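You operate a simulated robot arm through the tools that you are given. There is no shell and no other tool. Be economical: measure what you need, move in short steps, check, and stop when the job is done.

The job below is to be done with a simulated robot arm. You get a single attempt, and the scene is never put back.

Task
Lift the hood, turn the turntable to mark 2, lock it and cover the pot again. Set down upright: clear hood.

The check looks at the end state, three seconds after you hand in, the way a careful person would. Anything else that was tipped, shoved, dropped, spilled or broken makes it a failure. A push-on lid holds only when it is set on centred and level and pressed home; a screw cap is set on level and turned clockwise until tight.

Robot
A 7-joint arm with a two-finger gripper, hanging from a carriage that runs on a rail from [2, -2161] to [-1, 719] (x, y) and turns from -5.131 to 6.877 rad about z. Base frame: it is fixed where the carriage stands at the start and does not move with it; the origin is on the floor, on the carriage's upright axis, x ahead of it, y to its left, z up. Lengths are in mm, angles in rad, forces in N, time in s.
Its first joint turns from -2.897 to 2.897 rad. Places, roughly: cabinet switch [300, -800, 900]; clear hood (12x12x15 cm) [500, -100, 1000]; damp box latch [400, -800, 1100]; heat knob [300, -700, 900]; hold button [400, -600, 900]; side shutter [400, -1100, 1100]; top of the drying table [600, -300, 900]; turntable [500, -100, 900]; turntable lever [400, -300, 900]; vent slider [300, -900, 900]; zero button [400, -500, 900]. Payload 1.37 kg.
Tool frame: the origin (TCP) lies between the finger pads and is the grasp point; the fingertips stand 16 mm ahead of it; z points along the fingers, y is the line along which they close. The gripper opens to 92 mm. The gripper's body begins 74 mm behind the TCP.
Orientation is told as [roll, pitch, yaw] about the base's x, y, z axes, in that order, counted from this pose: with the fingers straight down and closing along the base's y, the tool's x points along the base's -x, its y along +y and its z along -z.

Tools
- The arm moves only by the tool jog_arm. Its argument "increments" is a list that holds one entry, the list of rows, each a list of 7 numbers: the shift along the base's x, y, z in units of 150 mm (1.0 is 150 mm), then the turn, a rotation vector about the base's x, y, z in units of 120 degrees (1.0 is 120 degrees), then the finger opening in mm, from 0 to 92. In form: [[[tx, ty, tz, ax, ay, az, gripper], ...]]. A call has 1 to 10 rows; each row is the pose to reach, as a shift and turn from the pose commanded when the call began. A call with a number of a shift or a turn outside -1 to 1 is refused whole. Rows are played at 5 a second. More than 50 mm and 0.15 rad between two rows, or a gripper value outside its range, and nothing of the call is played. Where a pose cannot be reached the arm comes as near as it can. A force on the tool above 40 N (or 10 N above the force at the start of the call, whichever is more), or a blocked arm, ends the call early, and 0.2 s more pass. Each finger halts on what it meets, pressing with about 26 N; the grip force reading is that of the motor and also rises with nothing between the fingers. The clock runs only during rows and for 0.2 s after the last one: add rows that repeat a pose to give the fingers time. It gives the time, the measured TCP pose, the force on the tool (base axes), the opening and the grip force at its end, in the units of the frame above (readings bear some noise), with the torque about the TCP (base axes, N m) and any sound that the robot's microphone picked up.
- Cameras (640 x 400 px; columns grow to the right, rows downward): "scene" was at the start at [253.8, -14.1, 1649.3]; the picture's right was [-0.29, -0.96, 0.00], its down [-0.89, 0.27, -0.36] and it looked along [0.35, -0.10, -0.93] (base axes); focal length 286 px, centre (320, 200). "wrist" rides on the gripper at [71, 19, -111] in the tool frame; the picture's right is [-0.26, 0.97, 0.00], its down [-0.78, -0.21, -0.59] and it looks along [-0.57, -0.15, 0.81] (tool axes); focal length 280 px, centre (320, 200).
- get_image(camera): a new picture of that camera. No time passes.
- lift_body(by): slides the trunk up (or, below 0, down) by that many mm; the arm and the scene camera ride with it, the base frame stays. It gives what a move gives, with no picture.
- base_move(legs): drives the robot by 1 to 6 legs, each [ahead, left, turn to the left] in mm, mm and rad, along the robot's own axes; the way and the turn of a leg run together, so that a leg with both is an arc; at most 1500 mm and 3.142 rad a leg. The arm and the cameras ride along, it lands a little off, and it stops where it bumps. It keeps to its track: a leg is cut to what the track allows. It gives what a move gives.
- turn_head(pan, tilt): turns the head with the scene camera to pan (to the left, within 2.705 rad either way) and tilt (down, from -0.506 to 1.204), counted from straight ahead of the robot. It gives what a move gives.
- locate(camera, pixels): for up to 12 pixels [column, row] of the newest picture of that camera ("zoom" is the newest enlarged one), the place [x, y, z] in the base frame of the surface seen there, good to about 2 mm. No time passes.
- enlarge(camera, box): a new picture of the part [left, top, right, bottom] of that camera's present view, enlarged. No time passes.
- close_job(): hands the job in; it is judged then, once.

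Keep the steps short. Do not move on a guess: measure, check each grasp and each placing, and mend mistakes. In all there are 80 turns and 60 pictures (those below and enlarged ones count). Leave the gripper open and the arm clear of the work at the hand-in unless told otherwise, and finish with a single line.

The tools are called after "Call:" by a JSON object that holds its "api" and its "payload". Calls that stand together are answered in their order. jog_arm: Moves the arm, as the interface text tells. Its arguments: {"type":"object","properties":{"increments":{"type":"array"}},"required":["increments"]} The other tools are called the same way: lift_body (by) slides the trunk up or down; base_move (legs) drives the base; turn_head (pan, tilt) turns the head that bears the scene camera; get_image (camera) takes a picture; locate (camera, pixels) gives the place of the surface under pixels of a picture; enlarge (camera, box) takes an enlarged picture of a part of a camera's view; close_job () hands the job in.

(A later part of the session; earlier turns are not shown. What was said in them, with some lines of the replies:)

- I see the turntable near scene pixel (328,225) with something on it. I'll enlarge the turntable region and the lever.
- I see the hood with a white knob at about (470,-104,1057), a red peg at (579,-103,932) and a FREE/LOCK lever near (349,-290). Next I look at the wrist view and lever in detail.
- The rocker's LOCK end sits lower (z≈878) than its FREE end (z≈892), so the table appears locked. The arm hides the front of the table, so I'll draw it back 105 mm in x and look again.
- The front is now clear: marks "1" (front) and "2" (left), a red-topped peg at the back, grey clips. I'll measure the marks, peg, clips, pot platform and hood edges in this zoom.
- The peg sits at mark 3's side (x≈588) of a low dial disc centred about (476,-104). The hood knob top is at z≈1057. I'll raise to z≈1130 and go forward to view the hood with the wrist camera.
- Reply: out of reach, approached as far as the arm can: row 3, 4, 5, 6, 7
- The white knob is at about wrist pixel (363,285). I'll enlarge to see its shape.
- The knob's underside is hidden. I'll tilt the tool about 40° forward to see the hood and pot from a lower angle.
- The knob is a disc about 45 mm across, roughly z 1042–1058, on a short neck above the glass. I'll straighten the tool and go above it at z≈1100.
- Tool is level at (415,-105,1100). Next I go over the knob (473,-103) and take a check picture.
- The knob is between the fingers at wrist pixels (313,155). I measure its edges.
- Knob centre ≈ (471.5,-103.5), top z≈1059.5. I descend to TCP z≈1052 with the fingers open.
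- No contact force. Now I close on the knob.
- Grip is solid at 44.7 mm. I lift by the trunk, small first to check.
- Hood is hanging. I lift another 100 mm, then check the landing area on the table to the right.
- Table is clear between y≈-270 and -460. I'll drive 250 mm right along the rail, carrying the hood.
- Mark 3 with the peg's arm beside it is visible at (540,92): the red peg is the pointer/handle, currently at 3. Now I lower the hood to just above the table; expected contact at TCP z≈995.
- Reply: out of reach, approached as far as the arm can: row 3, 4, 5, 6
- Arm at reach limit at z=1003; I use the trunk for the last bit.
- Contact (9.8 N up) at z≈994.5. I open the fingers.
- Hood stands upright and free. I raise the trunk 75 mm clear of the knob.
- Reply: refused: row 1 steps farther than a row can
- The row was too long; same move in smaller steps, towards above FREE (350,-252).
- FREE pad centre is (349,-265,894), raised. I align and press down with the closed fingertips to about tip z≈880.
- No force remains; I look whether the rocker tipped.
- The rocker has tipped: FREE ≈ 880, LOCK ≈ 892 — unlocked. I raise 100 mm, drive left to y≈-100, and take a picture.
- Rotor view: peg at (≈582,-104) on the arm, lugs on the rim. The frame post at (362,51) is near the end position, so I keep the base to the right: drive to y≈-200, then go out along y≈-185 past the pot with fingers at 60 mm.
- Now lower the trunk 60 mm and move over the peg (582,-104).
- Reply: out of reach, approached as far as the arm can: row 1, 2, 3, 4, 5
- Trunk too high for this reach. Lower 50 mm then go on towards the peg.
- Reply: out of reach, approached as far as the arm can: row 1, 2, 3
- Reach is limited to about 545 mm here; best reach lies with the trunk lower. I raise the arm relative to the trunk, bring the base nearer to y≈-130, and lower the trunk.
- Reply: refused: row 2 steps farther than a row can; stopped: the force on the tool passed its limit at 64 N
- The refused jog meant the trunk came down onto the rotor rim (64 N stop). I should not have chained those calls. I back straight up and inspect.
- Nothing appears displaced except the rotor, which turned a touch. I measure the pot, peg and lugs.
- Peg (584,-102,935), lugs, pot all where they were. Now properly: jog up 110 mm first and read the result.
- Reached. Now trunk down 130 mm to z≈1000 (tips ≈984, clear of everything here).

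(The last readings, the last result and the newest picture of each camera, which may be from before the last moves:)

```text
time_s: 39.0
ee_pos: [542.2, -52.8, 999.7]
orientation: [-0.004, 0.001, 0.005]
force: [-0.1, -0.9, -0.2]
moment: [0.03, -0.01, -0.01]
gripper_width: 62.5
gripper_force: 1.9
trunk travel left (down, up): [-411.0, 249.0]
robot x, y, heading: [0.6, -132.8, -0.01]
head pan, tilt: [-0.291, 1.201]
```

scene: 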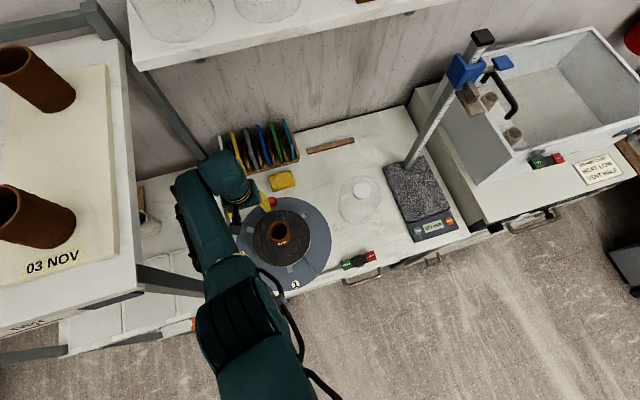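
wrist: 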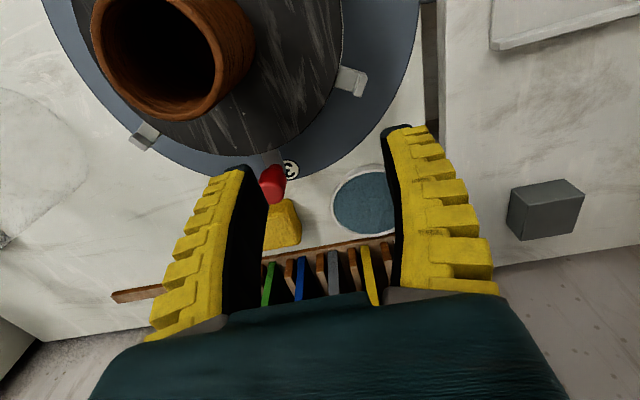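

Now over the peg: x +38, y -50.

Call:
{"api": "jog_arm", "payload": {"increments": [[[0.25, 0, 0, 0, 0, 0, 60], [0.26, -0.16, 0, 0, 0, 0, 60], [0.26, -0.33, 0, 0, 0, 0, 60], [0.26, -0.33, 0, 0, 0, 0, 60]]]}}

Call:
{"api": "get_image", "payload": {"camera": "wrist"}}

```text
time_s: 40.0
ee_pos: [581.1, -104.3, 999.7]
orientation: [-0.004, 0.002, 0.006]
force: [0.4, 0.3, 0.8]
moment: [0.01, -0.04, 0.0]
gripper_width: 62.6
gripper_force: 2.1
trunk travel left (down, up): [-411.0, 249.0]
robot x, y, heading: [2.2, -132.6, -0.008]
head pan, tilt: [-0.291, 1.201]
```

```text
27 pictures are left
```

wrist: 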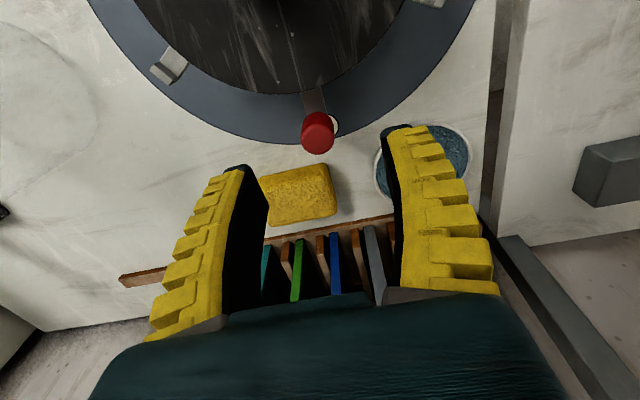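

Call:
{"api": "locate", "payload": {"camera": "wrist", "pixels": [[318, 146], [303, 140], [333, 140], [318, 130], [318, 118], [315, 105], [318, 140]]}}

Call:
{"api": "enlarge", "payload": {"camera": "wrist", "box": [250, 60, 390, 160]}}

```text
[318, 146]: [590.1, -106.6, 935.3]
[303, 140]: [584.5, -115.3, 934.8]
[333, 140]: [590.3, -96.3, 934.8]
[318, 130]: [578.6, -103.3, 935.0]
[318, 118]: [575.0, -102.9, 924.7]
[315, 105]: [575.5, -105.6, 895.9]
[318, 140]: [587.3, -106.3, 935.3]
```

```text
4.00 times, centred on (320, 110) of wrist
```

zoom: 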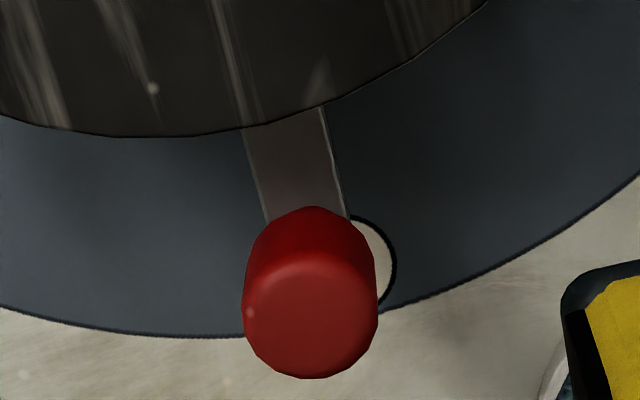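

Peg centre (586,-105.5), Ø≈20, top 935, its arm at z≈896. I descend to TCP z≈922 with the fingers straddling the peg.

Call:
{"api": "jog_arm", "payload": {"increments": [[[0.025, -0.008, -0.2, 0, 0, 0, 60], [0.025, -0.008, -0.4, 0, 0, 0, 60], [0.025, -0.008, -0.52, 0, 0, 0, 60], [0.025, -0.008, -0.52, 0, 0, 0, 60]]]}}

Call:
{"api": "get_image", "payload": {"camera": "wrist"}}

```text
time_s: 41.0
ee_pos: [567.9, -105.2, 925.4]
orientation: [-0.005, 0.002, 0.005]
force: [-0.3, 0.0, 0.5]
moment: [0.02, 0.01, -0.01]
gripper_width: 62.4
gripper_force: 1.7
out of reach, approached as far as the arm can: row 2, 3, 4
trunk travel left (down, up): [-411.0, 249.0]
robot x, y, heading: [-2.8, -132.2, -0.015]
head pan, tilt: [-0.291, 1.201]
```

```text
25 pictures are left
```

wrist: 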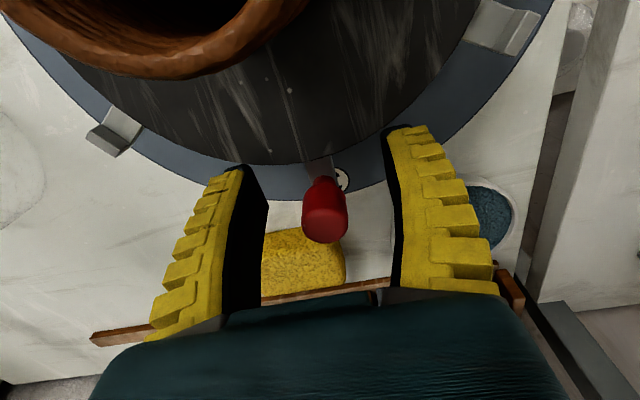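

x stopped at 568 at this trunk height. I jog up 60, then lower the trunk 55 with x corrected.

Call:
{"api": "jog_arm", "payload": {"increments": [[[0.0, 0, 0.2, 0, 0, 0, 60], [0.04, 0, 0.4, 0, 0, 0, 60], [0.12, 0, 0.5, 0, 0, 0, 60], [0.12, 0, 0.5, 0, 0, 0, 60]]]}}

```text
time_s: 42.0
ee_pos: [588.8, -104.8, 1001.3]
orientation: [-0.005, 0.003, 0.005]
force: [1.0, -0.8, -0.5]
moment: [0.02, -0.01, 0.01]
gripper_width: 62.5
gripper_force: 2.3
trunk travel left (down, up): [-411.0, 249.0]
robot x, y, heading: [0.5, -133.9, -0.013]
head pan, tilt: [-0.291, 1.201]
```

Now over the peg at z=1001; trunk down 78 mm → z≈923.

Call:
{"api": "lift_body", "payload": {"by": -78}}

Call:
{"api": "get_image", "payload": {"camera": "wrist"}}

```text
time_s: 43.1
ee_pos: [589.4, -104.2, 923.5]
orientation: [-0.004, 0.003, 0.005]
force: [-0.7, -0.2, 0.2]
moment: [-0.03, -0.01, 0.0]
gripper_width: 62.4
gripper_force: 1.1
trunk travel left (down, up): [-333.0, 327.0]
robot x, y, heading: [2.0, -134.7, -0.01]
head pan, tilt: [-0.291, 1.201]
```

```text
24 pictures are left
```

wrist: 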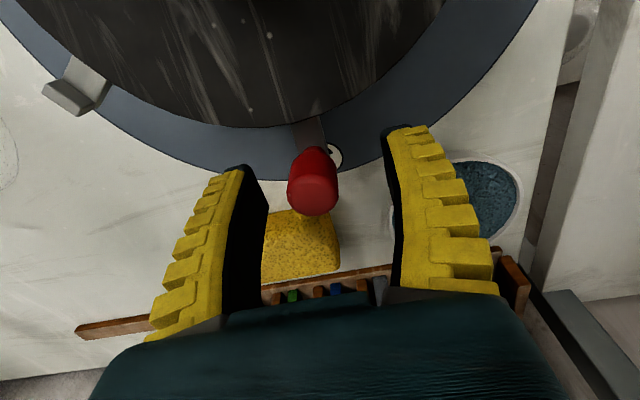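

The peg is between the fingers. Close on it.

Call:
{"api": "jog_arm", "payload": {"increments": [[[0, 0, 0, 0, 0, 0, 40], [0, 0, 0, 0, 0, 0, 20], [0, 0, 0, 0, 0, 0, 12], [0, 0, 0, 0, 0, 0, 12]]]}}

```text
time_s: 44.1
ee_pos: [586.4, -103.9, 922.7]
orientation: [-0.005, 0.003, 0.005]
force: [-5.4, -0.2, 4.1]
moment: [-0.04, 0.39, 0.02]
gripper_width: 17.4
gripper_force: 28.1
trunk travel left (down, up): [-333.0, 327.0]
robot x, y, heading: [0.1, -128.5, -0.01]
head pan, tilt: [-0.291, 1.201]
```

Peg gripped (17.4 mm). I drag it counter-clockwise about (475,-105), r≈111, in steps of 8.4° with the tool turning along: first 42°.

Call:
{"api": "jog_arm", "payload": {"increments": [[[-0.008, 0.108, 0, 0, 0, 0.07, 12], [-0.032, 0.214, 0, 0, 0, 0.14, 12], [-0.0705, 0.315, 0, 0, 0, 0.21, 12], [-0.124, 0.4095, 0, 0, 0, 0.28, 12], [-0.19, 0.495, 0, 0, 0, 0.35, 12], [-0.19, 0.495, 0, 0, 0, 0.35, 12]]]}}

Call:
{"api": "get_image", "payload": {"camera": "scene"}}

Call:
{"api": "get_image", "payload": {"camera": "wrist"}}

```text
time_s: 45.5
ee_pos: [559.4, -31.0, 912.9]
orientation: [0.001, 0.018, 0.74]
force: [-14.3, -13.1, -7.9]
moment: [-0.11, 0.17, 0.07]
gripper_width: 14.1
gripper_force: 27.4
out of reach, approached as far as the arm can: row 5, 6
trunk travel left (down, up): [-333.0, 327.0]
robot x, y, heading: [-0.2, -131.9, -0.01]
head pan, tilt: [-0.291, 1.201]
```

```text
23 pictures are left
```

scene: 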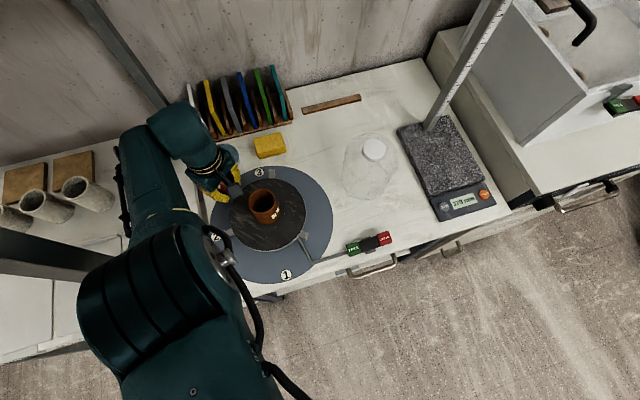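

```text
22 pictures are left
```

wrist: 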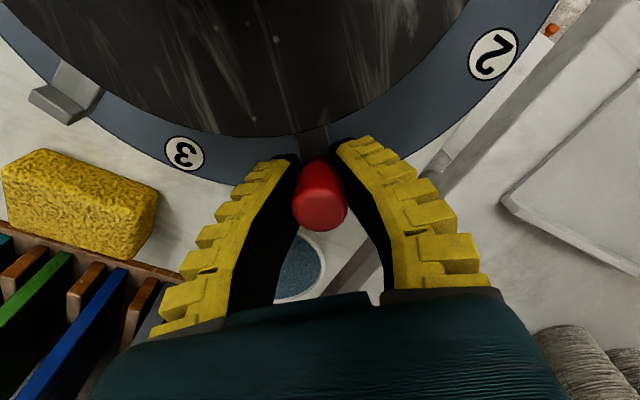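

The rotor follows (peg now ~42° on, between 3 and 2). The arm is at its reach limit; I check clearance of elbow and post.

Call:
{"api": "locate", "payload": {"camera": "scene", "pixels": [[100, 260], [150, 190], [130, 300], [120, 160], [40, 250], [90, 262], [180, 130], [215, 185], [60, 345], [215, 236], [190, 330]]}}

Call:
{"api": "locate", "payload": {"camera": "wrist", "pixels": [[320, 205], [184, 153], [492, 55], [65, 90]]}}

```text
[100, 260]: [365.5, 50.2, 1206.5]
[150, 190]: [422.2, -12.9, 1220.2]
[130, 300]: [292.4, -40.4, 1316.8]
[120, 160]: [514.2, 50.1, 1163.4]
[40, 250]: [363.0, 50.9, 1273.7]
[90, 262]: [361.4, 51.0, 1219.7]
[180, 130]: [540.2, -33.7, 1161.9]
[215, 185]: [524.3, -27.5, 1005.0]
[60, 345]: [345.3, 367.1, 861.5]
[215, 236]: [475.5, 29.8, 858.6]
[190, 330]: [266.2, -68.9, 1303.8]
```

```text
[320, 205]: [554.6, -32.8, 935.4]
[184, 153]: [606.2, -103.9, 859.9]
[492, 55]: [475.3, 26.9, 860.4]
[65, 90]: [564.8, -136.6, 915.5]
```

Peg is at 42° as planned, but the elbow (292,-40) is close to the frame post (365,51). I'll let go of the peg here and finish with the front rim lug on the open right side. Release and lift.

Call:
{"api": "jog_arm", "payload": {"increments": [[[0, 0, 0, 0, 0, 0, 40], [0, 0, 0, 0, 0, 0, 60], [0, 0, 0, 0, 0, 0, 60]]]}}

Call:
{"api": "lift_body", "payload": {"by": 120}}

```text
time_s: 46.3
ee_pos: [569.6, -28.3, 920.4]
orientation: [-0.004, 0.001, 0.739]
force: [0.5, -0.3, 0.9]
moment: [0.02, 0.0, 0.01]
gripper_width: 62.4
gripper_force: 1.6
trunk travel left (down, up): [-333.0, 327.0]
robot x, y, heading: [-0.1, -133.5, -0.015]
head pan, tilt: [-0.291, 1.201]
```

```text
time_s: 47.8
ee_pos: [566.2, -28.7, 1038.7]
orientation: [-0.003, 0.003, 0.737]
force: [0.6, -0.6, 0.7]
moment: [-0.02, -0.01, -0.01]
gripper_width: 62.6
gripper_force: 2.1
trunk travel left (down, up): [-453.0, 207.0]
robot x, y, heading: [0.3, -130.7, -0.01]
head pan, tilt: [-0.291, 1.201]
```

Clear. The needed yaw at the lug (222°) is the same 42°. Base 50 mm right, then pass over the pot (tips ≈1023 > 990) towards (404,-169).

Call:
{"api": "base_move", "payload": {"legs": [[0, -60, 0]]}}

Call:
{"api": "jog_arm", "payload": {"increments": [[[-0.25, -0.12, 0, 0, 0, 0, 60], [-0.5, -0.25, 0, 0, 0, 0, 60], [-0.75, -0.38, 0, 0, 0, 0, 60], [-1.0, -0.5, 0, 0, 0, 0, 60], [-1.0, -0.53, 0, 0, 0, 0, 60]]]}}

Call:
{"api": "get_image", "payload": {"camera": "wrist"}}

Call:
{"api": "get_image", "payload": {"camera": "scene"}}

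```text
time_s: 48.8
ee_pos: [567.3, -86.8, 1039.1]
orientation: [-0.005, 0.004, 0.741]
force: [0.1, 0.3, 0.6]
moment: [-0.05, -0.01, -0.02]
gripper_width: 62.6
gripper_force: 1.8
trunk travel left (down, up): [-453.0, 207.0]
robot x, y, heading: [-1.5, -192.0, -0.009]
head pan, tilt: [-0.291, 1.201]
```

```text
time_s: 50.0
ee_pos: [564.5, -131.1, 1006.7]
orientation: [-0.004, 0.006, 0.739]
force: [-0.9, -0.9, -0.6]
moment: [0.0, 0.0, 0.01]
gripper_width: 62.2
gripper_force: 1.9
out of reach, approached as far as the arm can: row 1, 2, 3, 4, 5
trunk travel left (down, up): [-453.0, 207.0]
robot x, y, heading: [1.1, -190.5, -0.014]
head pan, tilt: [-0.291, 1.201]
```

```text
21 pictures are left
```

wrist: 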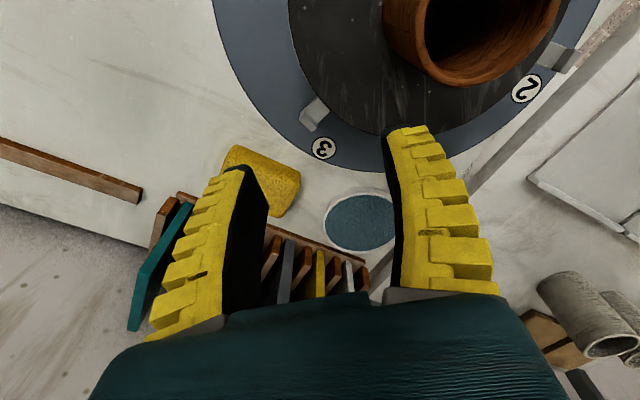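

```text
20 pictures are left
```

scene: 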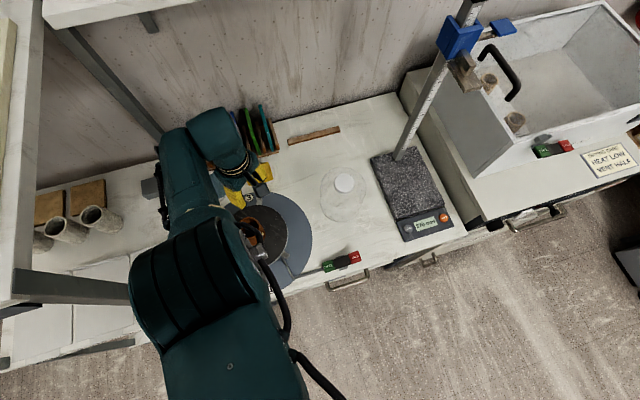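

The wrist is at a limit with this yaw. I turn the yaw back to 0 while staying here, then draw in.

Call:
{"api": "jog_arm", "payload": {"increments": [[[0, 0, 0.05, 0, 0, -0.07, 60], [0, 0, 0.1, 0, 0, -0.14, 60], [0, 0, 0.15, 0, 0, -0.21, 60], [0, 0, 0.2, 0, 0, -0.28, 60], [0, 0, 0.22, 0, 0, -0.352, 60], [-0.1, 0, 0.22, 0, 0, -0.352, 60], [-0.3, 0, 0.22, 0, 0, -0.352, 60], [-0.5, 0, 0.22, 0, 0, -0.352, 60]]]}}

```text
time_s: 51.8
ee_pos: [565.8, -128.0, 1014.2]
orientation: [-0.003, 0.006, 0.001]
force: [0.6, 1.1, -0.2]
moment: [-0.01, 0.03, 0.02]
gripper_width: 62.6
gripper_force: 1.3
out of reach, approached as far as the arm can: row 1, 2, 3, 4, 5, 6, 7, 8
trunk travel left (down, up): [-453.0, 207.0]
robot x, y, heading: [-0.6, -189.4, -0.01]
head pan, tilt: [-0.291, 1.201]
```

Still stuck against a joint limit inward. I try going back toward the pose class used before: slightly outward and to the right, then up.

Call:
{"api": "jog_arm", "payload": {"increments": [[[0.1, -0.1, 0, 0, 0, 0, 60], [0.15, -0.25, 0, 0, 0, 0, 60], [0.15, -0.25, 0.1, 0, 0, 0, 60], [0.15, -0.25, 0.2, 0, 0, 0, 60], [0.1, -0.3, 0.3, 0, 0, 0, 60], [0.1, -0.3, 0.3, 0, 0, 0, 60]]]}}

Call:
{"api": "get_image", "payload": {"camera": "scene"}}

```text
time_s: 53.2
ee_pos: [577.8, -174.2, 1059.8]
orientation: [-0.003, 0.004, 0.0]
force: [-0.4, -0.2, -0.2]
moment: [0.03, -0.01, -0.01]
gripper_width: 62.3
gripper_force: 1.6
trunk travel left (down, up): [-453.0, 207.0]
robot x, y, heading: [-1.1, -192.7, -0.014]
head pan, tilt: [-0.291, 1.201]
```

```text
19 pictures are left
```

scene: 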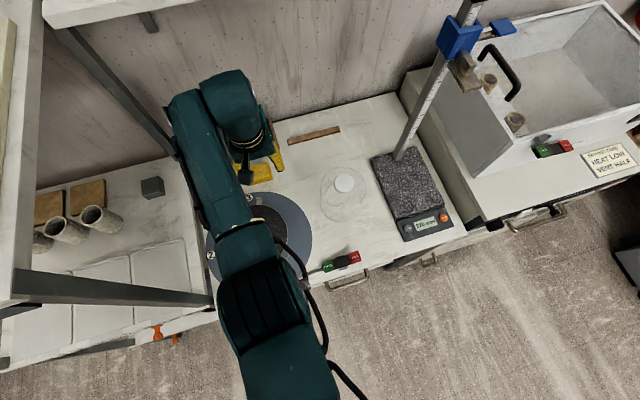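

All reached now. Draw in x by 150 at this height.

Call:
{"api": "jog_arm", "payload": {"increments": [[[-0.3, 0, 0.1, 0, 0, 0, 60], [-0.6, 0, 0.1, 0, 0, 0, 60], [-0.9, 0, 0.1, 0, 0, 0, 60], [-1, 0, 0.1, 0, 0, 0, 60], [-1, 0, 0.1, 0, 0, 0, 60]]]}}

Call:
{"api": "enlarge", "payload": {"camera": "wrist", "box": [160, 0, 640, 300]}}

```text
time_s: 54.4
ee_pos: [427.7, -176.3, 1073.1]
orientation: [-0.004, 0.004, 0.001]
force: [-0.6, 0.7, 0.1]
moment: [0.01, 0.0, 0.01]
gripper_width: 62.8
gripper_force: 1.7
trunk travel left (down, up): [-453.0, 207.0]
robot x, y, heading: [-1.2, -191.7, -0.01]
head pan, tilt: [-0.291, 1.201]
```

```text
1.33 times, centred on (400, 150) of wrist
```

zoom: 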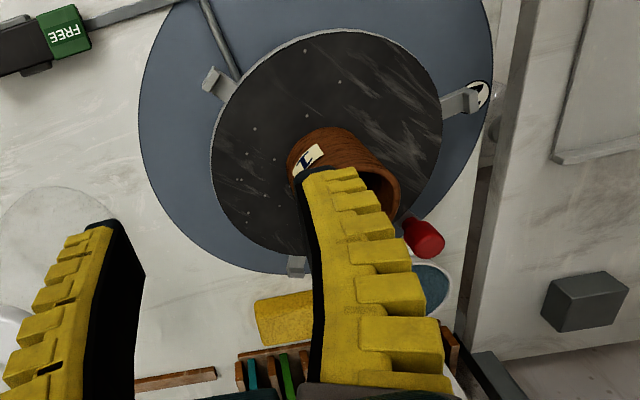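

Call:
{"api": "locate", "payload": {"camera": "zoom", "pixels": [[208, 76], [214, 84], [225, 92], [203, 88], [219, 70], [238, 100], [461, 98], [470, 92], [425, 240], [297, 266], [240, 76], [62, 32]]}}

Call:
{"api": "enlarge", "payload": {"camera": "wrist", "box": [280, 20, 380, 90]}}

```text
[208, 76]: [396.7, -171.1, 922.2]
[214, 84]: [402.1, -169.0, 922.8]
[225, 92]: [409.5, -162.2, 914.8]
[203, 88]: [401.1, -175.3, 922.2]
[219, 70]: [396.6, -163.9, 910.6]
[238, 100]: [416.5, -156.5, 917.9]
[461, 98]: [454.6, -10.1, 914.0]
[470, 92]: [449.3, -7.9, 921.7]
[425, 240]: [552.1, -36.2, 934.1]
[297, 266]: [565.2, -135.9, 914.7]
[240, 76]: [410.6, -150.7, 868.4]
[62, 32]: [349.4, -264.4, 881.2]
```

```text
5.71 times, centred on (330, 55) of wrist
```

zoom: 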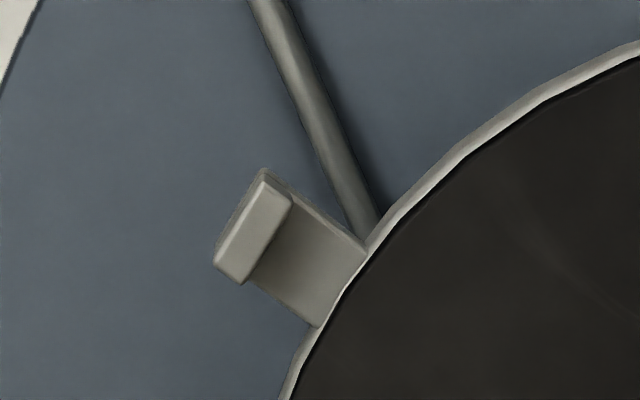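

Lug tab is at (400,-171), top 922, ~14 mm wide. I turn to yaw 42° and place the tool over it, radius 101 (400,-172).

Call:
{"api": "jog_arm", "payload": {"increments": [[[-0.05, 0.01, -0.1, 0, 0, 0.07, 50], [-0.1, 0.02, -0.2, 0, 0, 0.14, 50], [-0.15, 0.03, -0.3, 0, 0, 0.21, 50], [-0.185, 0.03, -0.4, 0, 0, 0.28, 50], [-0.185, 0.03, -0.5, 0, 0, 0.35, 50], [-0.185, 0.03, -0.67, 0, 0, 0.35, 50], [-0.185, 0.03, -0.67, 0, 0, 0.35, 50]]]}}

Call:
{"api": "get_image", "payload": {"camera": "wrist"}}

```text
time_s: 56.0
ee_pos: [397.2, -169.5, 974.8]
orientation: [-0.003, 0.004, 0.738]
force: [-0.6, -0.3, -1.1]
moment: [0.01, -0.01, 0.01]
gripper_width: 53.0
gripper_force: 1.8
trunk travel left (down, up): [-453.0, 207.0]
robot x, y, heading: [1.9, -192.6, -0.016]
head pan, tilt: [-0.291, 1.201]
```

```text
16 pictures are left
```

wrist: 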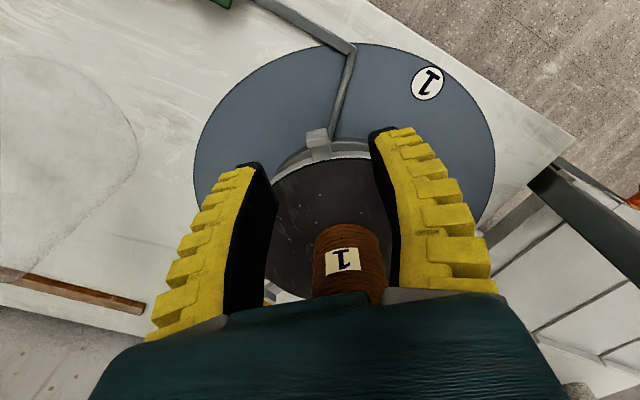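

Pose good. Descend 52 mm around the lug and close.

Call:
{"api": "jog_arm", "payload": {"increments": [[[0.01, -0.022, -0.2, 0, 0, 0, 50], [0.01, -0.022, -0.35, 0, 0, 0, 50], [0.01, -0.022, -0.35, 0, 0, 0, 30], [0.01, -0.022, -0.35, 0, 0, 0, 15], [0.01, -0.022, -0.35, 0, 0, 0, 8], [0.01, -0.022, -0.35, 0, 0, 0, 8]]]}}

Call:
{"api": "get_image", "payload": {"camera": "wrist"}}

```text
time_s: 57.4
ee_pos: [400.5, -173.1, 924.6]
orientation: [-0.003, 0.003, 0.736]
force: [0.5, 0.3, -0.6]
moment: [-0.02, 0.04, 0.02]
gripper_width: 12.8
gripper_force: 3.5
trunk travel left (down, up): [-453.0, 207.0]
robot x, y, heading: [-0.3, -188.8, -0.009]
head pan, tilt: [-0.291, 1.201]
```

```text
15 pictures are left
```

wrist: 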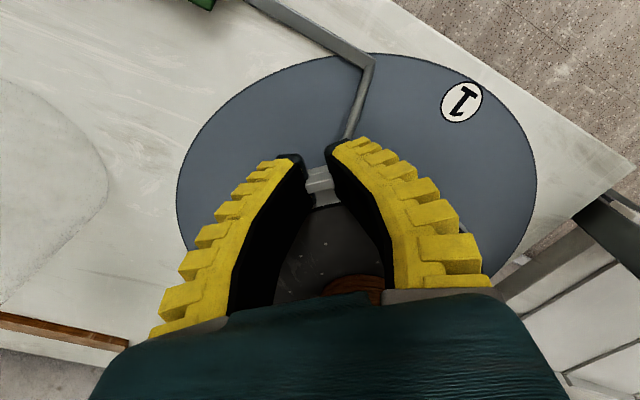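

Fingers are around the tab. I turn the rotor the remaining 48° in 8° steps; first 24°.

Call:
{"api": "jog_arm", "payload": {"increments": [[[0, 0, 0, 0, 0, 0, 8], [0.0683, -0.065, 0, 0, 0, 0.0669, 8], [0.145, -0.12, 0, 0, 0, 0.1338, 8], [0.2287, -0.1634, 0, 0, 0, 0.2, 8], [0.2287, -0.1634, 0, 0, 0, 0.2, 8]]]}}

```text
time_s: 58.6
ee_pos: [434.0, -196.6, 923.2]
orientation: [-0.006, 0.004, 1.156]
force: [-2.1, 0.0, 7.9]
moment: [0.06, 0.03, 0.18]
gripper_width: 8.3
gripper_force: 19.6
trunk travel left (down, up): [-453.0, 207.0]
robot x, y, heading: [1.9, -191.0, -0.008]
head pan, tilt: [-0.291, 1.201]
```

Opening now 8.3 mm — I check that the tab is still between the fingers.

Call:
{"api": "enlarge", "payload": {"camera": "wrist", "box": [160, 20, 560, 290]}}

Call:
{"api": "enlarge", "payload": {"camera": "scene", "box": [180, 160, 360, 290]}}

```text
1.48 times, centred on (360, 155) of wrist
```

zoom: 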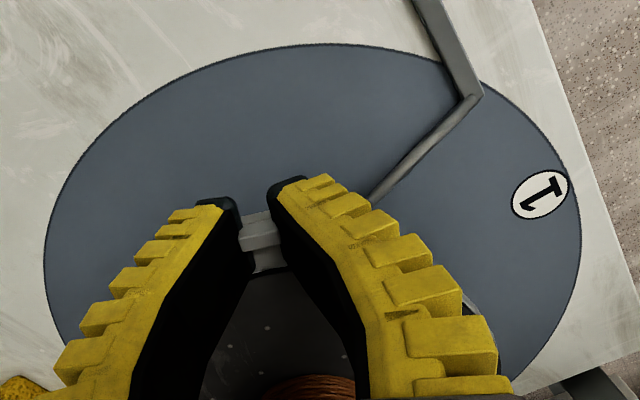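

```text
3.08 times, centred on (270, 225) of scene
```

zoom: 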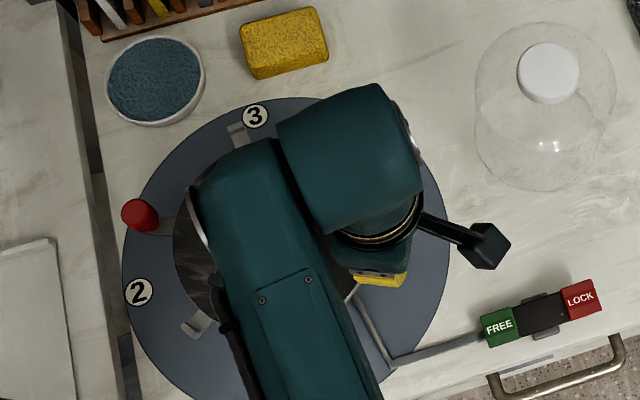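

Tab held. I measure the peg to set the exact remaining angle.

Call:
{"api": "locate", "payload": {"camera": "zoom", "pixels": [[138, 212], [125, 215], [155, 215], [140, 202], [137, 292]]}}

```text
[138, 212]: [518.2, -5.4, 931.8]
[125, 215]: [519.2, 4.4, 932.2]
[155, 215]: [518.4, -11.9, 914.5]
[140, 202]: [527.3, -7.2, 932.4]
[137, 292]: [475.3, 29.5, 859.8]
```

Peg at ≈66°, as planned. Remaining 24°.

Call:
{"api": "jog_arm", "payload": {"increments": [[[0.0887, -0.0313, 0, 0, 0, 0.0669, 8], [0.1813, -0.0503, 0, 0, 0, 0.1338, 8], [0.2757, -0.056, 0, 0, 0, 0.2007, 8], [0.2757, -0.056, 0, 0, 0, 0.2007, 8]]]}}

Call:
{"api": "enlarge", "payload": {"camera": "scene", "box": [180, 160, 360, 290]}}

```text
time_s: 59.6
ee_pos: [476.9, -204.5, 922.7]
orientation: [-0.006, 0.003, 1.576]
force: [0.2, 0.1, -0.1]
moment: [-0.03, -0.02, 0.01]
gripper_width: 10.9
gripper_force: 3.7
trunk travel left (down, up): [-453.0, 207.0]
robot x, y, heading: [-1.5, -193.0, -0.008]
head pan, tilt: [-0.291, 1.201]
```

```text
3.08 times, centred on (270, 225) of scene
```

zoom: 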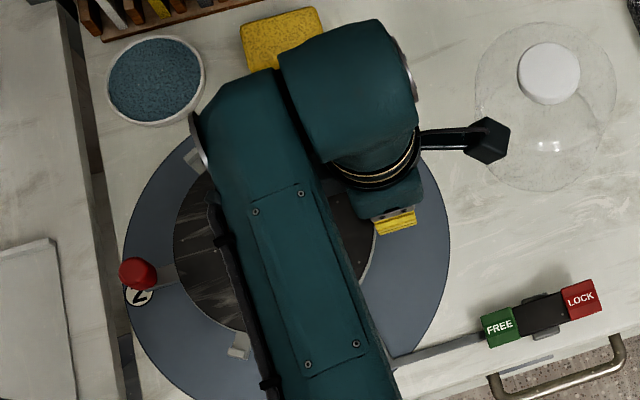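

Call:
{"api": "locate", "payload": {"camera": "zoom", "pixels": [[136, 270], [125, 268], [150, 268], [136, 260], [136, 298], [168, 272], [490, 140]]}}

Call:
{"api": "enlarge", "payload": {"camera": "scene", "box": [205, 225, 245, 253]}}

```text
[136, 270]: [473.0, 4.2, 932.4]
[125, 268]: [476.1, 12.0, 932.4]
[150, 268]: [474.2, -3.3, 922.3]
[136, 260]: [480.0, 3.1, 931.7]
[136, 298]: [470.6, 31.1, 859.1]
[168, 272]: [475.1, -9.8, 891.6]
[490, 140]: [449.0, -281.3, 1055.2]
```

```text
14.29 times, centred on (225, 239) of scene
```

zoom: 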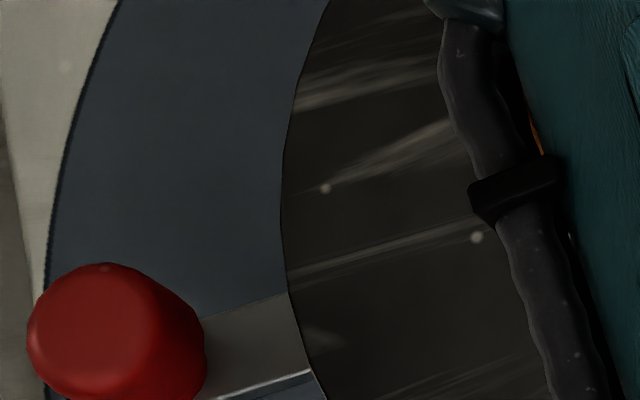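

Peg is at (475,5): 90°, on mark 2. Open and lift straight up.

Call:
{"api": "jog_arm", "payload": {"increments": [[[0, 0, 0, 0, 0, 0, 30], [0, 0, 0, 0, 0, 0, 46], [0, 0, 0, 0, 0, 0, 46], [0, 0, 0.2, 0, 0, 0, 46], [0, 0, 0.5, 0, 0, 0, 46], [0, 0, 0.8, 0, 0, 0, 46], [0, 0, 0.8, 0, 0, 0, 46]]]}}

```text
time_s: 61.2
ee_pos: [472.9, -202.9, 1041.4]
orientation: [-0.004, 0.004, 1.573]
force: [-0.7, 0.5, -0.4]
moment: [-0.02, 0.04, 0.0]
gripper_width: 48.9
gripper_force: 2.5
trunk travel left (down, up): [-453.0, 207.0]
robot x, y, heading: [1.5, -190.7, -0.012]
head pan, tilt: [-0.291, 1.201]
```

Now turn yaw back and draw in toward x≈350, closing the fingers.

Call:
{"api": "jog_arm", "payload": {"increments": [[[-0.08, 0, 0, 0, 0, -0.07, 30], [-0.16, 0, 0, 0, 0, -0.14, 0], [-0.24, 0, 0, 0, 0, -0.21, 0], [-0.32, 0, 0, 0, 0, -0.28, 0], [-0.4, 0, 0, 0, 0, -0.35, 0], [-0.48, 0, 0, 0, 0, -0.42, 0], [-0.56, 0, 0, 0, 0, -0.49, 0], [-0.64, 0, 0, 0, 0, -0.56, 0], [-0.72, 0, 0, 0, 0, -0.63, 0], [-0.83, 0, 0, 0, 0, -0.7, 0]]]}}

Call:
{"api": "base_move", "payload": {"legs": [[0, -132, 0]]}}

Call:
{"api": "get_image", "payload": {"camera": "wrist"}}

```text
time_s: 63.4
ee_pos: [352.2, -204.3, 1040.2]
orientation: [-0.002, 0.001, 0.104]
force: [-0.3, -0.5, 0.8]
moment: [-0.03, 0.04, -0.01]
gripper_width: 0.0
gripper_force: 26.5
trunk travel left (down, up): [-453.0, 207.0]
robot x, y, heading: [1.2, -194.4, -0.012]
head pan, tilt: [-0.291, 1.201]
```

```text
time_s: 64.7
ee_pos: [352.7, -337.9, 1039.5]
orientation: [-0.003, 0.004, 0.106]
force: [-0.2, -0.2, 0.7]
moment: [0.02, 0.04, 0.0]
gripper_width: 0.0
gripper_force: 25.9
trunk travel left (down, up): [-453.0, 207.0]
robot x, y, heading: [-3.6, -322.2, -0.013]
head pan, tilt: [-0.291, 1.201]
```

```text
10 pictures are left
```

wrist: 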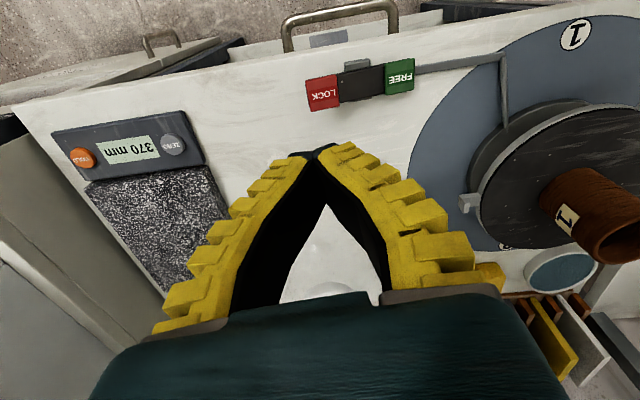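

Tool is over LOCK (≈(350,-335), raised at 892). I press down to tip z≈880 and back up.

Call:
{"api": "jog_arm", "payload": {"increments": [[[-0.02, 0.015, -0.3, 0, 0, -0.03, 0], [-0.02, 0.015, -0.6, 0, 0, -0.05, 0], [-0.02, 0.015, -0.8, 0, 0, -0.05, 0], [-0.02, 0.015, -0.86, 0, 0, -0.05, 0], [-0.02, 0.015, -0.91, 0, 0, -0.05, 0], [-0.02, 0.015, -0.96, 0, 0, -0.05, 0], [-0.02, 0.015, -0.96, 0, 0, -0.05, 0]]]}}

Call:
{"api": "lift_body", "payload": {"by": 140}}

Call:
{"api": "enlarge", "payload": {"camera": "wrist", "box": [280, 20, 640, 260]}}

```text
time_s: 66.3
ee_pos: [350.6, -334.6, 895.6]
orientation: [-0.003, 0.003, 0.001]
force: [-0.5, -0.1, -0.3]
moment: [0.01, -0.02, 0.0]
gripper_width: 0.0
gripper_force: 25.6
trunk travel left (down, up): [-453.0, 207.0]
robot x, y, heading: [-2.2, -326.8, -0.013]
head pan, tilt: [-0.291, 1.201]
```

```text
time_s: 67.9
ee_pos: [350.5, -334.5, 1035.7]
orientation: [-0.005, 0.004, 0.002]
force: [-0.7, -0.9, -0.2]
moment: [-0.02, 0.02, 0.01]
gripper_width: 0.0
gripper_force: 25.9
trunk travel left (down, up): [-593.0, 67.0]
robot x, y, heading: [1.1, -324.9, -0.016]
head pan, tilt: [-0.291, 1.201]
```

```text
1.67 times, centred on (460, 140) of wrist
```

zoom: 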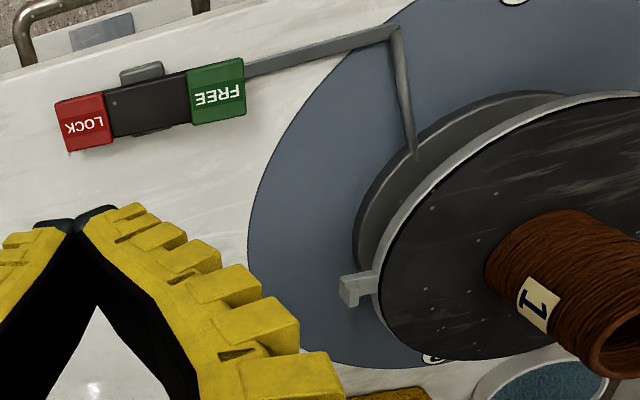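

Call:
{"api": "locate", "payload": {"camera": "zoom", "pixels": [[85, 110], [70, 130], [220, 75], [215, 110], [150, 105]]}}

Call:
{"api": "get_image", "payload": {"camera": "scene"}}

```text
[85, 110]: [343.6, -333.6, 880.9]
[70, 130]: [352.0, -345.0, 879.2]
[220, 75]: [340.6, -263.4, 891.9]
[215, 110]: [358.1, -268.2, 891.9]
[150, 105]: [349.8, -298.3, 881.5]
```

```text
8 pictures are left
```

scene: 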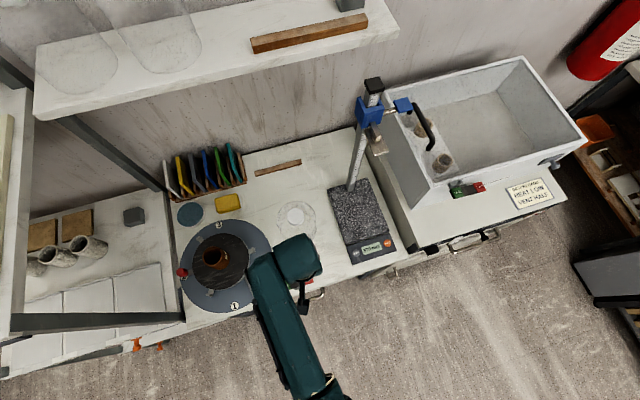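

Locked (LOCK 880, FREE 892). Now I verify the peg, pot centre and hood knob with an enlarged view.

Call:
{"api": "enlarge", "payload": {"camera": "scene", "box": [165, 190, 325, 300]}}

Call:
{"api": "locate", "payload": {"camera": "scene", "pixels": [[181, 272], [178, 272], [296, 214], [289, 214], [303, 214], [296, 208], [296, 220], [216, 248], [204, 258], [228, 258]]}}

```text
3.64 times, centred on (245, 245) of scene
```

zoom: 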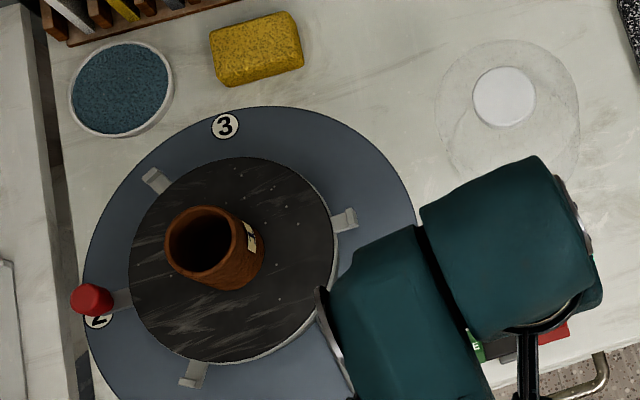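

```text
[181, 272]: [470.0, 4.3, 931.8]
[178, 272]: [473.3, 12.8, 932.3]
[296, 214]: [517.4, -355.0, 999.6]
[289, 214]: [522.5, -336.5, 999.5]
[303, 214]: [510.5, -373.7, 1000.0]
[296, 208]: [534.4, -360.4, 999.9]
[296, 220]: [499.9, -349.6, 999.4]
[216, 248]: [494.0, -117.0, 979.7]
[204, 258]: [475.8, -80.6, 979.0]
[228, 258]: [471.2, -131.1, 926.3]
```

Call:
{"api": "locate", "payload": {"camera": "zoom", "pixels": [[92, 298], [78, 300], [110, 300], [92, 288], [350, 216], [152, 178], [188, 382], [167, 240], [236, 238], [212, 208], [195, 270], [120, 300]]}}

```text
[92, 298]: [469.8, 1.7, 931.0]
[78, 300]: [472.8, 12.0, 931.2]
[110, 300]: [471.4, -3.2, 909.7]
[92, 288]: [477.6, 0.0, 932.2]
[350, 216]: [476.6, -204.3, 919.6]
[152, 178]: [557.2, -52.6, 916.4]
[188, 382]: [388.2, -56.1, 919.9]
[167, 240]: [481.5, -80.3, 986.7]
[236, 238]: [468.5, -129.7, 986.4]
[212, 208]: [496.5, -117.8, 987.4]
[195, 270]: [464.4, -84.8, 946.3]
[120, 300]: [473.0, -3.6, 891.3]
```

Peg ≈ 90.8° on mark 2, pot centred at (475,-105). Now fetch the hood: jog up 75 and open the fingers first.

Call:
{"api": "jog_arm", "payload": {"increments": [[[0, 0, 0.25, 0, 0, 0, 30], [0, 0, 0.5, 0, 0, 0, 60], [0.3, -0.05, 0.5, 0, 0, 0, 92], [0.6, -0.1, 0.5, 0, 0, 0, 92], [0.9, -0.13, 0.5, 0, 0, 0, 92], [1.0, -0.13, 0.5, 0, 0, 0, 92], [1.0, -0.13, 0.5, 0, 0, 0, 92]]]}}

```text
time_s: 69.5
ee_pos: [498.6, -355.6, 1112.0]
orientation: [-0.004, 0.002, 0.002]
force: [-0.4, -0.8, 0.3]
moment: [-0.04, -0.01, 0.0]
gripper_width: 91.9
gripper_force: 0.1
trunk travel left (down, up): [-593.0, 67.0]
robot x, y, heading: [-0.3, -324.7, -0.01]
head pan, tilt: [-0.291, 1.201]
```

Lower the trunk 85 mm (z≈1027, tips ≈1011, above knob top 1000) and look.

Call:
{"api": "lift_body", "payload": {"by": -83}}

Call:
{"api": "get_image", "payload": {"camera": "wrist"}}

```text
time_s: 70.7
ee_pos: [498.5, -355.0, 1029.1]
orientation: [-0.003, 0.004, 0.002]
force: [0.3, 0.0, 0.2]
moment: [-0.01, 0.01, 0.02]
gripper_width: 92.0
gripper_force: 0.0
trunk travel left (down, up): [-510.0, 150.0]
robot x, y, heading: [0.7, -324.6, -0.011]
head pan, tilt: [-0.291, 1.201]
```

```text
6 pictures are left
```

wrist: 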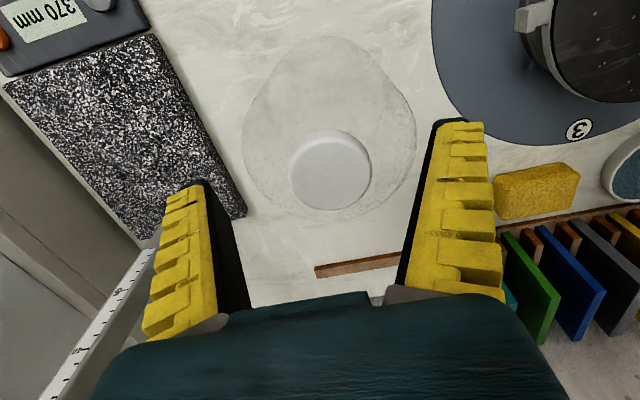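

Call:
{"api": "locate", "payload": {"camera": "wrist", "pixels": [[293, 172], [366, 170], [330, 138], [330, 206], [330, 172]]}}

```text
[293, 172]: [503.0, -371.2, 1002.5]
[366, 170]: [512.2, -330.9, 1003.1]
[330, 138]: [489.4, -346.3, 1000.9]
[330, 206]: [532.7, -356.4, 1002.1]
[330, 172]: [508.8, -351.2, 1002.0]
```

Knob centre ≈ (510,-351.5). Move over it, descend to z≈996, close.

Call:
{"api": "jog_arm", "payload": {"increments": [[[0.077, 0.023, 0, 0, 0, 0, 92], [0.077, 0.023, -0.12, 0, 0, 0, 92], [0.077, 0.023, -0.22, 0, 0, 0, 92], [0.077, 0.023, -0.22, 0, 0, 0, 92]]]}}

```text
time_s: 71.7
ee_pos: [509.8, -352.2, 998.4]
orientation: [-0.004, 0.003, 0.002]
force: [0.5, -0.3, 0.5]
moment: [0.03, -0.02, 0.02]
gripper_width: 92.1
gripper_force: 0.0
trunk travel left (down, up): [-510.0, 150.0]
robot x, y, heading: [-3.2, -322.6, -0.012]
head pan, tilt: [-0.291, 1.201]
```

Call:
{"api": "jog_arm", "payload": {"increments": [[[0, 0, -0.015, 0, 0, 0, 60], [0, 0, -0.015, 0, 0, 0, 40], [0, 0, -0.015, 0, 0, 0, 30], [0, 0, -0.015, 0, 0, 0, 30], [0, 0, -0.015, 0, 0, 0, 30]]]}}

Call:
{"api": "lift_body", "payload": {"by": 110}}

```text
time_s: 72.9
ee_pos: [511.0, -352.0, 995.8]
orientation: [-0.004, 0.002, 0.001]
force: [-0.7, -0.8, 5.4]
moment: [0.04, -0.3, -0.03]
gripper_width: 43.6
gripper_force: 26.0
trunk travel left (down, up): [-510.0, 150.0]
robot x, y, heading: [0.9, -323.9, -0.01]
head pan, tilt: [-0.291, 1.201]
```

```text
time_s: 74.3
ee_pos: [510.9, -351.2, 1106.5]
orientation: [-0.003, 0.005, 0.001]
force: [0.5, -0.1, -1.8]
moment: [-0.02, -0.01, -0.01]
gripper_width: 43.2
gripper_force: 26.4
trunk travel left (down, up): [-620.0, 40.0]
robot x, y, heading: [0.1, -322.6, -0.009]
head pan, tilt: [-0.291, 1.201]
```

Hood held (−1.8 N). Jog up 55 mm and pull in x to ≈474.

Call:
{"api": "jog_arm", "payload": {"increments": [[[0, 0, 0.2, 0, 0, 0, 30], [-0.1, 0, 0.37, 0, 0, 0, 30], [-0.245, 0, 0.37, 0, 0, 0, 30], [-0.245, 0, 0.37, 0, 0, 0, 30]]]}}

```text
time_s: 75.3
ee_pos: [475.2, -352.6, 1162.4]
orientation: [-0.004, 0.004, 0.001]
force: [0.0, 0.7, -0.8]
moment: [-0.04, -0.02, -0.02]
gripper_width: 43.2
gripper_force: 26.1
trunk travel left (down, up): [-620.0, 40.0]
robot x, y, heading: [2.1, -324.4, -0.018]
head pan, tilt: [-0.291, 1.201]
```

Hood bottom ≈1024, above the pot (990). Drive 247 mm left to y≈-105.

Call:
{"api": "base_move", "payload": {"legs": [[0, 247, 0]]}}

```text
time_s: 77.1
ee_pos: [473.9, -109.4, 1163.3]
orientation: [-0.004, 0.004, 0.0]
force: [-0.3, -0.5, -0.9]
moment: [0.02, -0.01, -0.02]
gripper_width: 43.2
gripper_force: 25.7
trunk travel left (down, up): [-620.0, 40.0]
robot x, y, heading: [-2.2, -79.2, -0.016]
head pan, tilt: [-0.291, 1.201]
```

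Correct y by +5 and lower to z≈1063 (contact expected at ≈1053).

Call:
{"api": "jog_arm", "payload": {"increments": [[[0, 0.033, 0, 0, 0, 0, 30], [0, 0.033, -0.2, 0, 0, 0, 30], [0, 0.033, -0.4, 0, 0, 0, 30], [0, 0.033, -0.57, 0, 0, 0, 30], [0, 0.033, -0.667, 0, 0, 0, 30], [0, 0.033, -0.667, 0, 0, 0, 30]]]}}

Call:
{"api": "get_image", "payload": {"camera": "wrist"}}

```text
time_s: 78.5
ee_pos: [473.1, -104.6, 1062.9]
orientation: [-0.003, 0.002, 0.001]
force: [0.3, 0.2, -0.3]
moment: [-0.01, -0.04, 0.01]
gripper_width: 43.1
gripper_force: 26.3
trunk travel left (down, up): [-620.0, 40.0]
robot x, y, heading: [0.2, -84.4, -0.017]
head pan, tilt: [-0.291, 1.201]
```

```text
5 pictures are left
```

wrist: 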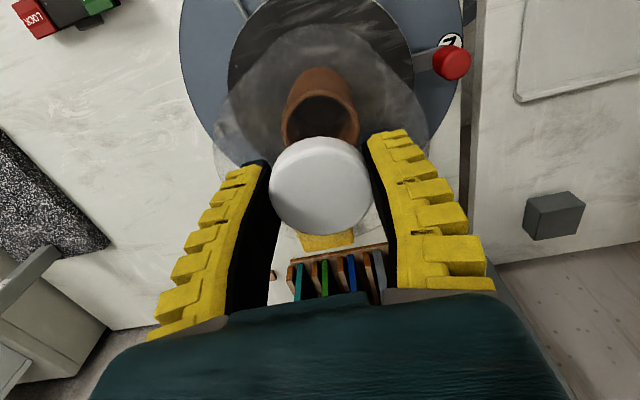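

Well placed around the pot. Lower by trunk in small steps until contact.

Call:
{"api": "lift_body", "payload": {"by": -8}}

Call:
{"api": "lift_body", "payload": {"by": -2}}

```text
time_s: 79.1
ee_pos: [472.9, -105.9, 1056.6]
orientation: [-0.004, 0.005, -0.001]
force: [0.1, -0.1, -2.1]
moment: [-0.01, 0.01, 0.02]
gripper_width: 43.0
gripper_force: 25.9
trunk travel left (down, up): [-612.0, 48.0]
robot x, y, heading: [4.1, -83.0, -0.015]
head pan, tilt: [-0.291, 1.201]
```

```text
time_s: 79.6
ee_pos: [474.3, -106.5, 1053.1]
orientation: [-0.003, 0.003, -0.002]
force: [-0.6, 0.6, -2.4]
moment: [0.01, -0.02, -0.01]
gripper_width: 43.0
gripper_force: 26.0
trunk travel left (down, up): [-610.0, 50.0]
robot x, y, heading: [0.7, -81.7, -0.015]
head pan, tilt: [-0.291, 1.201]
```

Call:
{"api": "lift_body", "payload": {"by": -2}}

```text
time_s: 80.2
ee_pos: [474.3, -104.7, 1053.2]
orientation: [-0.005, 0.002, -0.001]
force: [-5.1, -1.1, 11.3]
moment: [0.01, -0.02, 0.0]
gripper_width: 43.1
gripper_force: 26.5
trunk travel left (down, up): [-608.0, 52.0]
robot x, y, heading: [-0.9, -82.1, -0.018]
head pan, tilt: [-0.291, 1.201]
```

Contact (11 N) at z≈1053. Open and rise by the trunk.

Call:
{"api": "jog_arm", "payload": {"increments": [[[0, 0, 0, 0, 0, 0, 60], [0, 0, 0, 0, 0, 0, 92], [0, 0, 0, 0, 0, 0, 92], [0, 0, 0, 0, 0, 0, 92]]]}}

Call:
{"api": "lift_body", "payload": {"by": 50}}

```text
time_s: 81.2
ee_pos: [473.6, -105.1, 1050.7]
orientation: [-0.004, 0.004, -0.001]
force: [0.5, 1.1, -0.2]
moment: [0.02, 0.01, 0.0]
gripper_width: 91.8
gripper_force: 0.0
trunk travel left (down, up): [-608.0, 52.0]
robot x, y, heading: [-4.3, -83.0, -0.016]
head pan, tilt: [-0.291, 1.201]
```

```text
time_s: 82.1
ee_pos: [472.0, -104.9, 1102.3]
orientation: [-0.002, 0.004, 0.001]
force: [-0.7, -0.3, -0.2]
moment: [0.0, 0.0, -0.01]
gripper_width: 92.1
gripper_force: 0.0
trunk travel left (down, up): [-658.0, 2.0]
robot x, y, heading: [-0.8, -82.4, -0.015]
head pan, tilt: [-0.291, 1.201]
```

Tips ≈1086, clear of the knob (1060). Retreat in x and look.

Call:
{"api": "jog_arm", "payload": {"increments": [[[-0.3, 0, 0.05, 0, 0, 0, 92], [-0.6, 0, 0.05, 0, 0, 0, 92], [-0.9, 0, 0.05, 0, 0, 0, 92], [-1.0, 0, 0.05, 0, 0, 0, 92]]]}}

Call:
{"api": "jog_arm", "payload": {"increments": [[[-0.3, 0, 0, 0, 0, 0, 92], [-0.6, 0, 0, 0, 0, 0, 92], [-0.6, 0, 0, 0, 0, 0, 92]]]}}

Call:
{"api": "get_image", "payload": {"camera": "scene"}}

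```text
time_s: 83.1
ee_pos: [323.2, -105.0, 1110.1]
orientation: [-0.003, 0.003, 0.0]
force: [-0.3, -0.3, -0.5]
moment: [0.0, 0.04, 0.0]
gripper_width: 92.0
gripper_force: 0.0
trunk travel left (down, up): [-658.0, 2.0]
robot x, y, heading: [0.8, -82.6, -0.015]
head pan, tilt: [-0.291, 1.201]
```

```text
time_s: 83.9
ee_pos: [233.1, -106.2, 1110.7]
orientation: [-0.004, 0.004, 0.0]
force: [-0.3, -0.2, 0.1]
moment: [-0.01, 0.01, 0.01]
gripper_width: 92.0
gripper_force: 0.0
trunk travel left (down, up): [-658.0, 2.0]
robot x, y, heading: [-4.5, -83.8, -0.019]
head pan, tilt: [-0.291, 1.201]
```

```text
4 pictures are left
```

scene: 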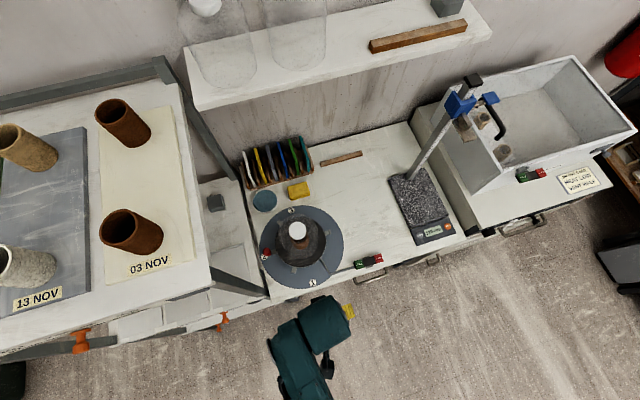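

Call:
{"api": "enlarge", "payload": {"camera": "scene", "box": [245, 190, 405, 300]}}

Call:
{"api": "locate", "payload": {"camera": "scene", "pixels": [[297, 231], [291, 231], [303, 231], [297, 226], [297, 236], [267, 252], [377, 258], [361, 263]]}}

```text
3.64 times, centred on (325, 245) of scene
```

zoom: 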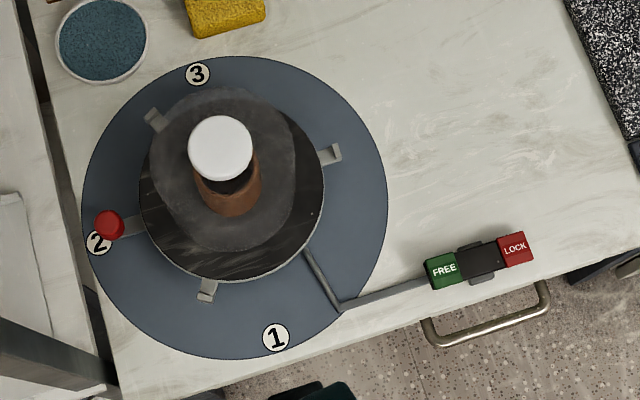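

```text
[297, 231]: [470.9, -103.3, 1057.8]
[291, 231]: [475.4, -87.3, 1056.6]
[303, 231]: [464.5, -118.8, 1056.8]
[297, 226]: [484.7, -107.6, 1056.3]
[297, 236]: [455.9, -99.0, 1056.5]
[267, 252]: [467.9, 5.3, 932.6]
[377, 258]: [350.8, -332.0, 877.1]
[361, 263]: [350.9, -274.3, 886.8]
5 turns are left
```

The hood is level on the pot (knob top 1056–1058 everywhere), the peg is at mark 2, the lever is on LOCK, and the arm is clear and open. I hand in.

Call:
{"api": "close_job", "payload": {}}

```text
The job is handed in.
```

Job handed in: turntable at mark 2 and locked, hood back upright over the pot; on the way the gripper once pressed the turntable (64 N stop), with nothing seen or measured out of place afterwards.
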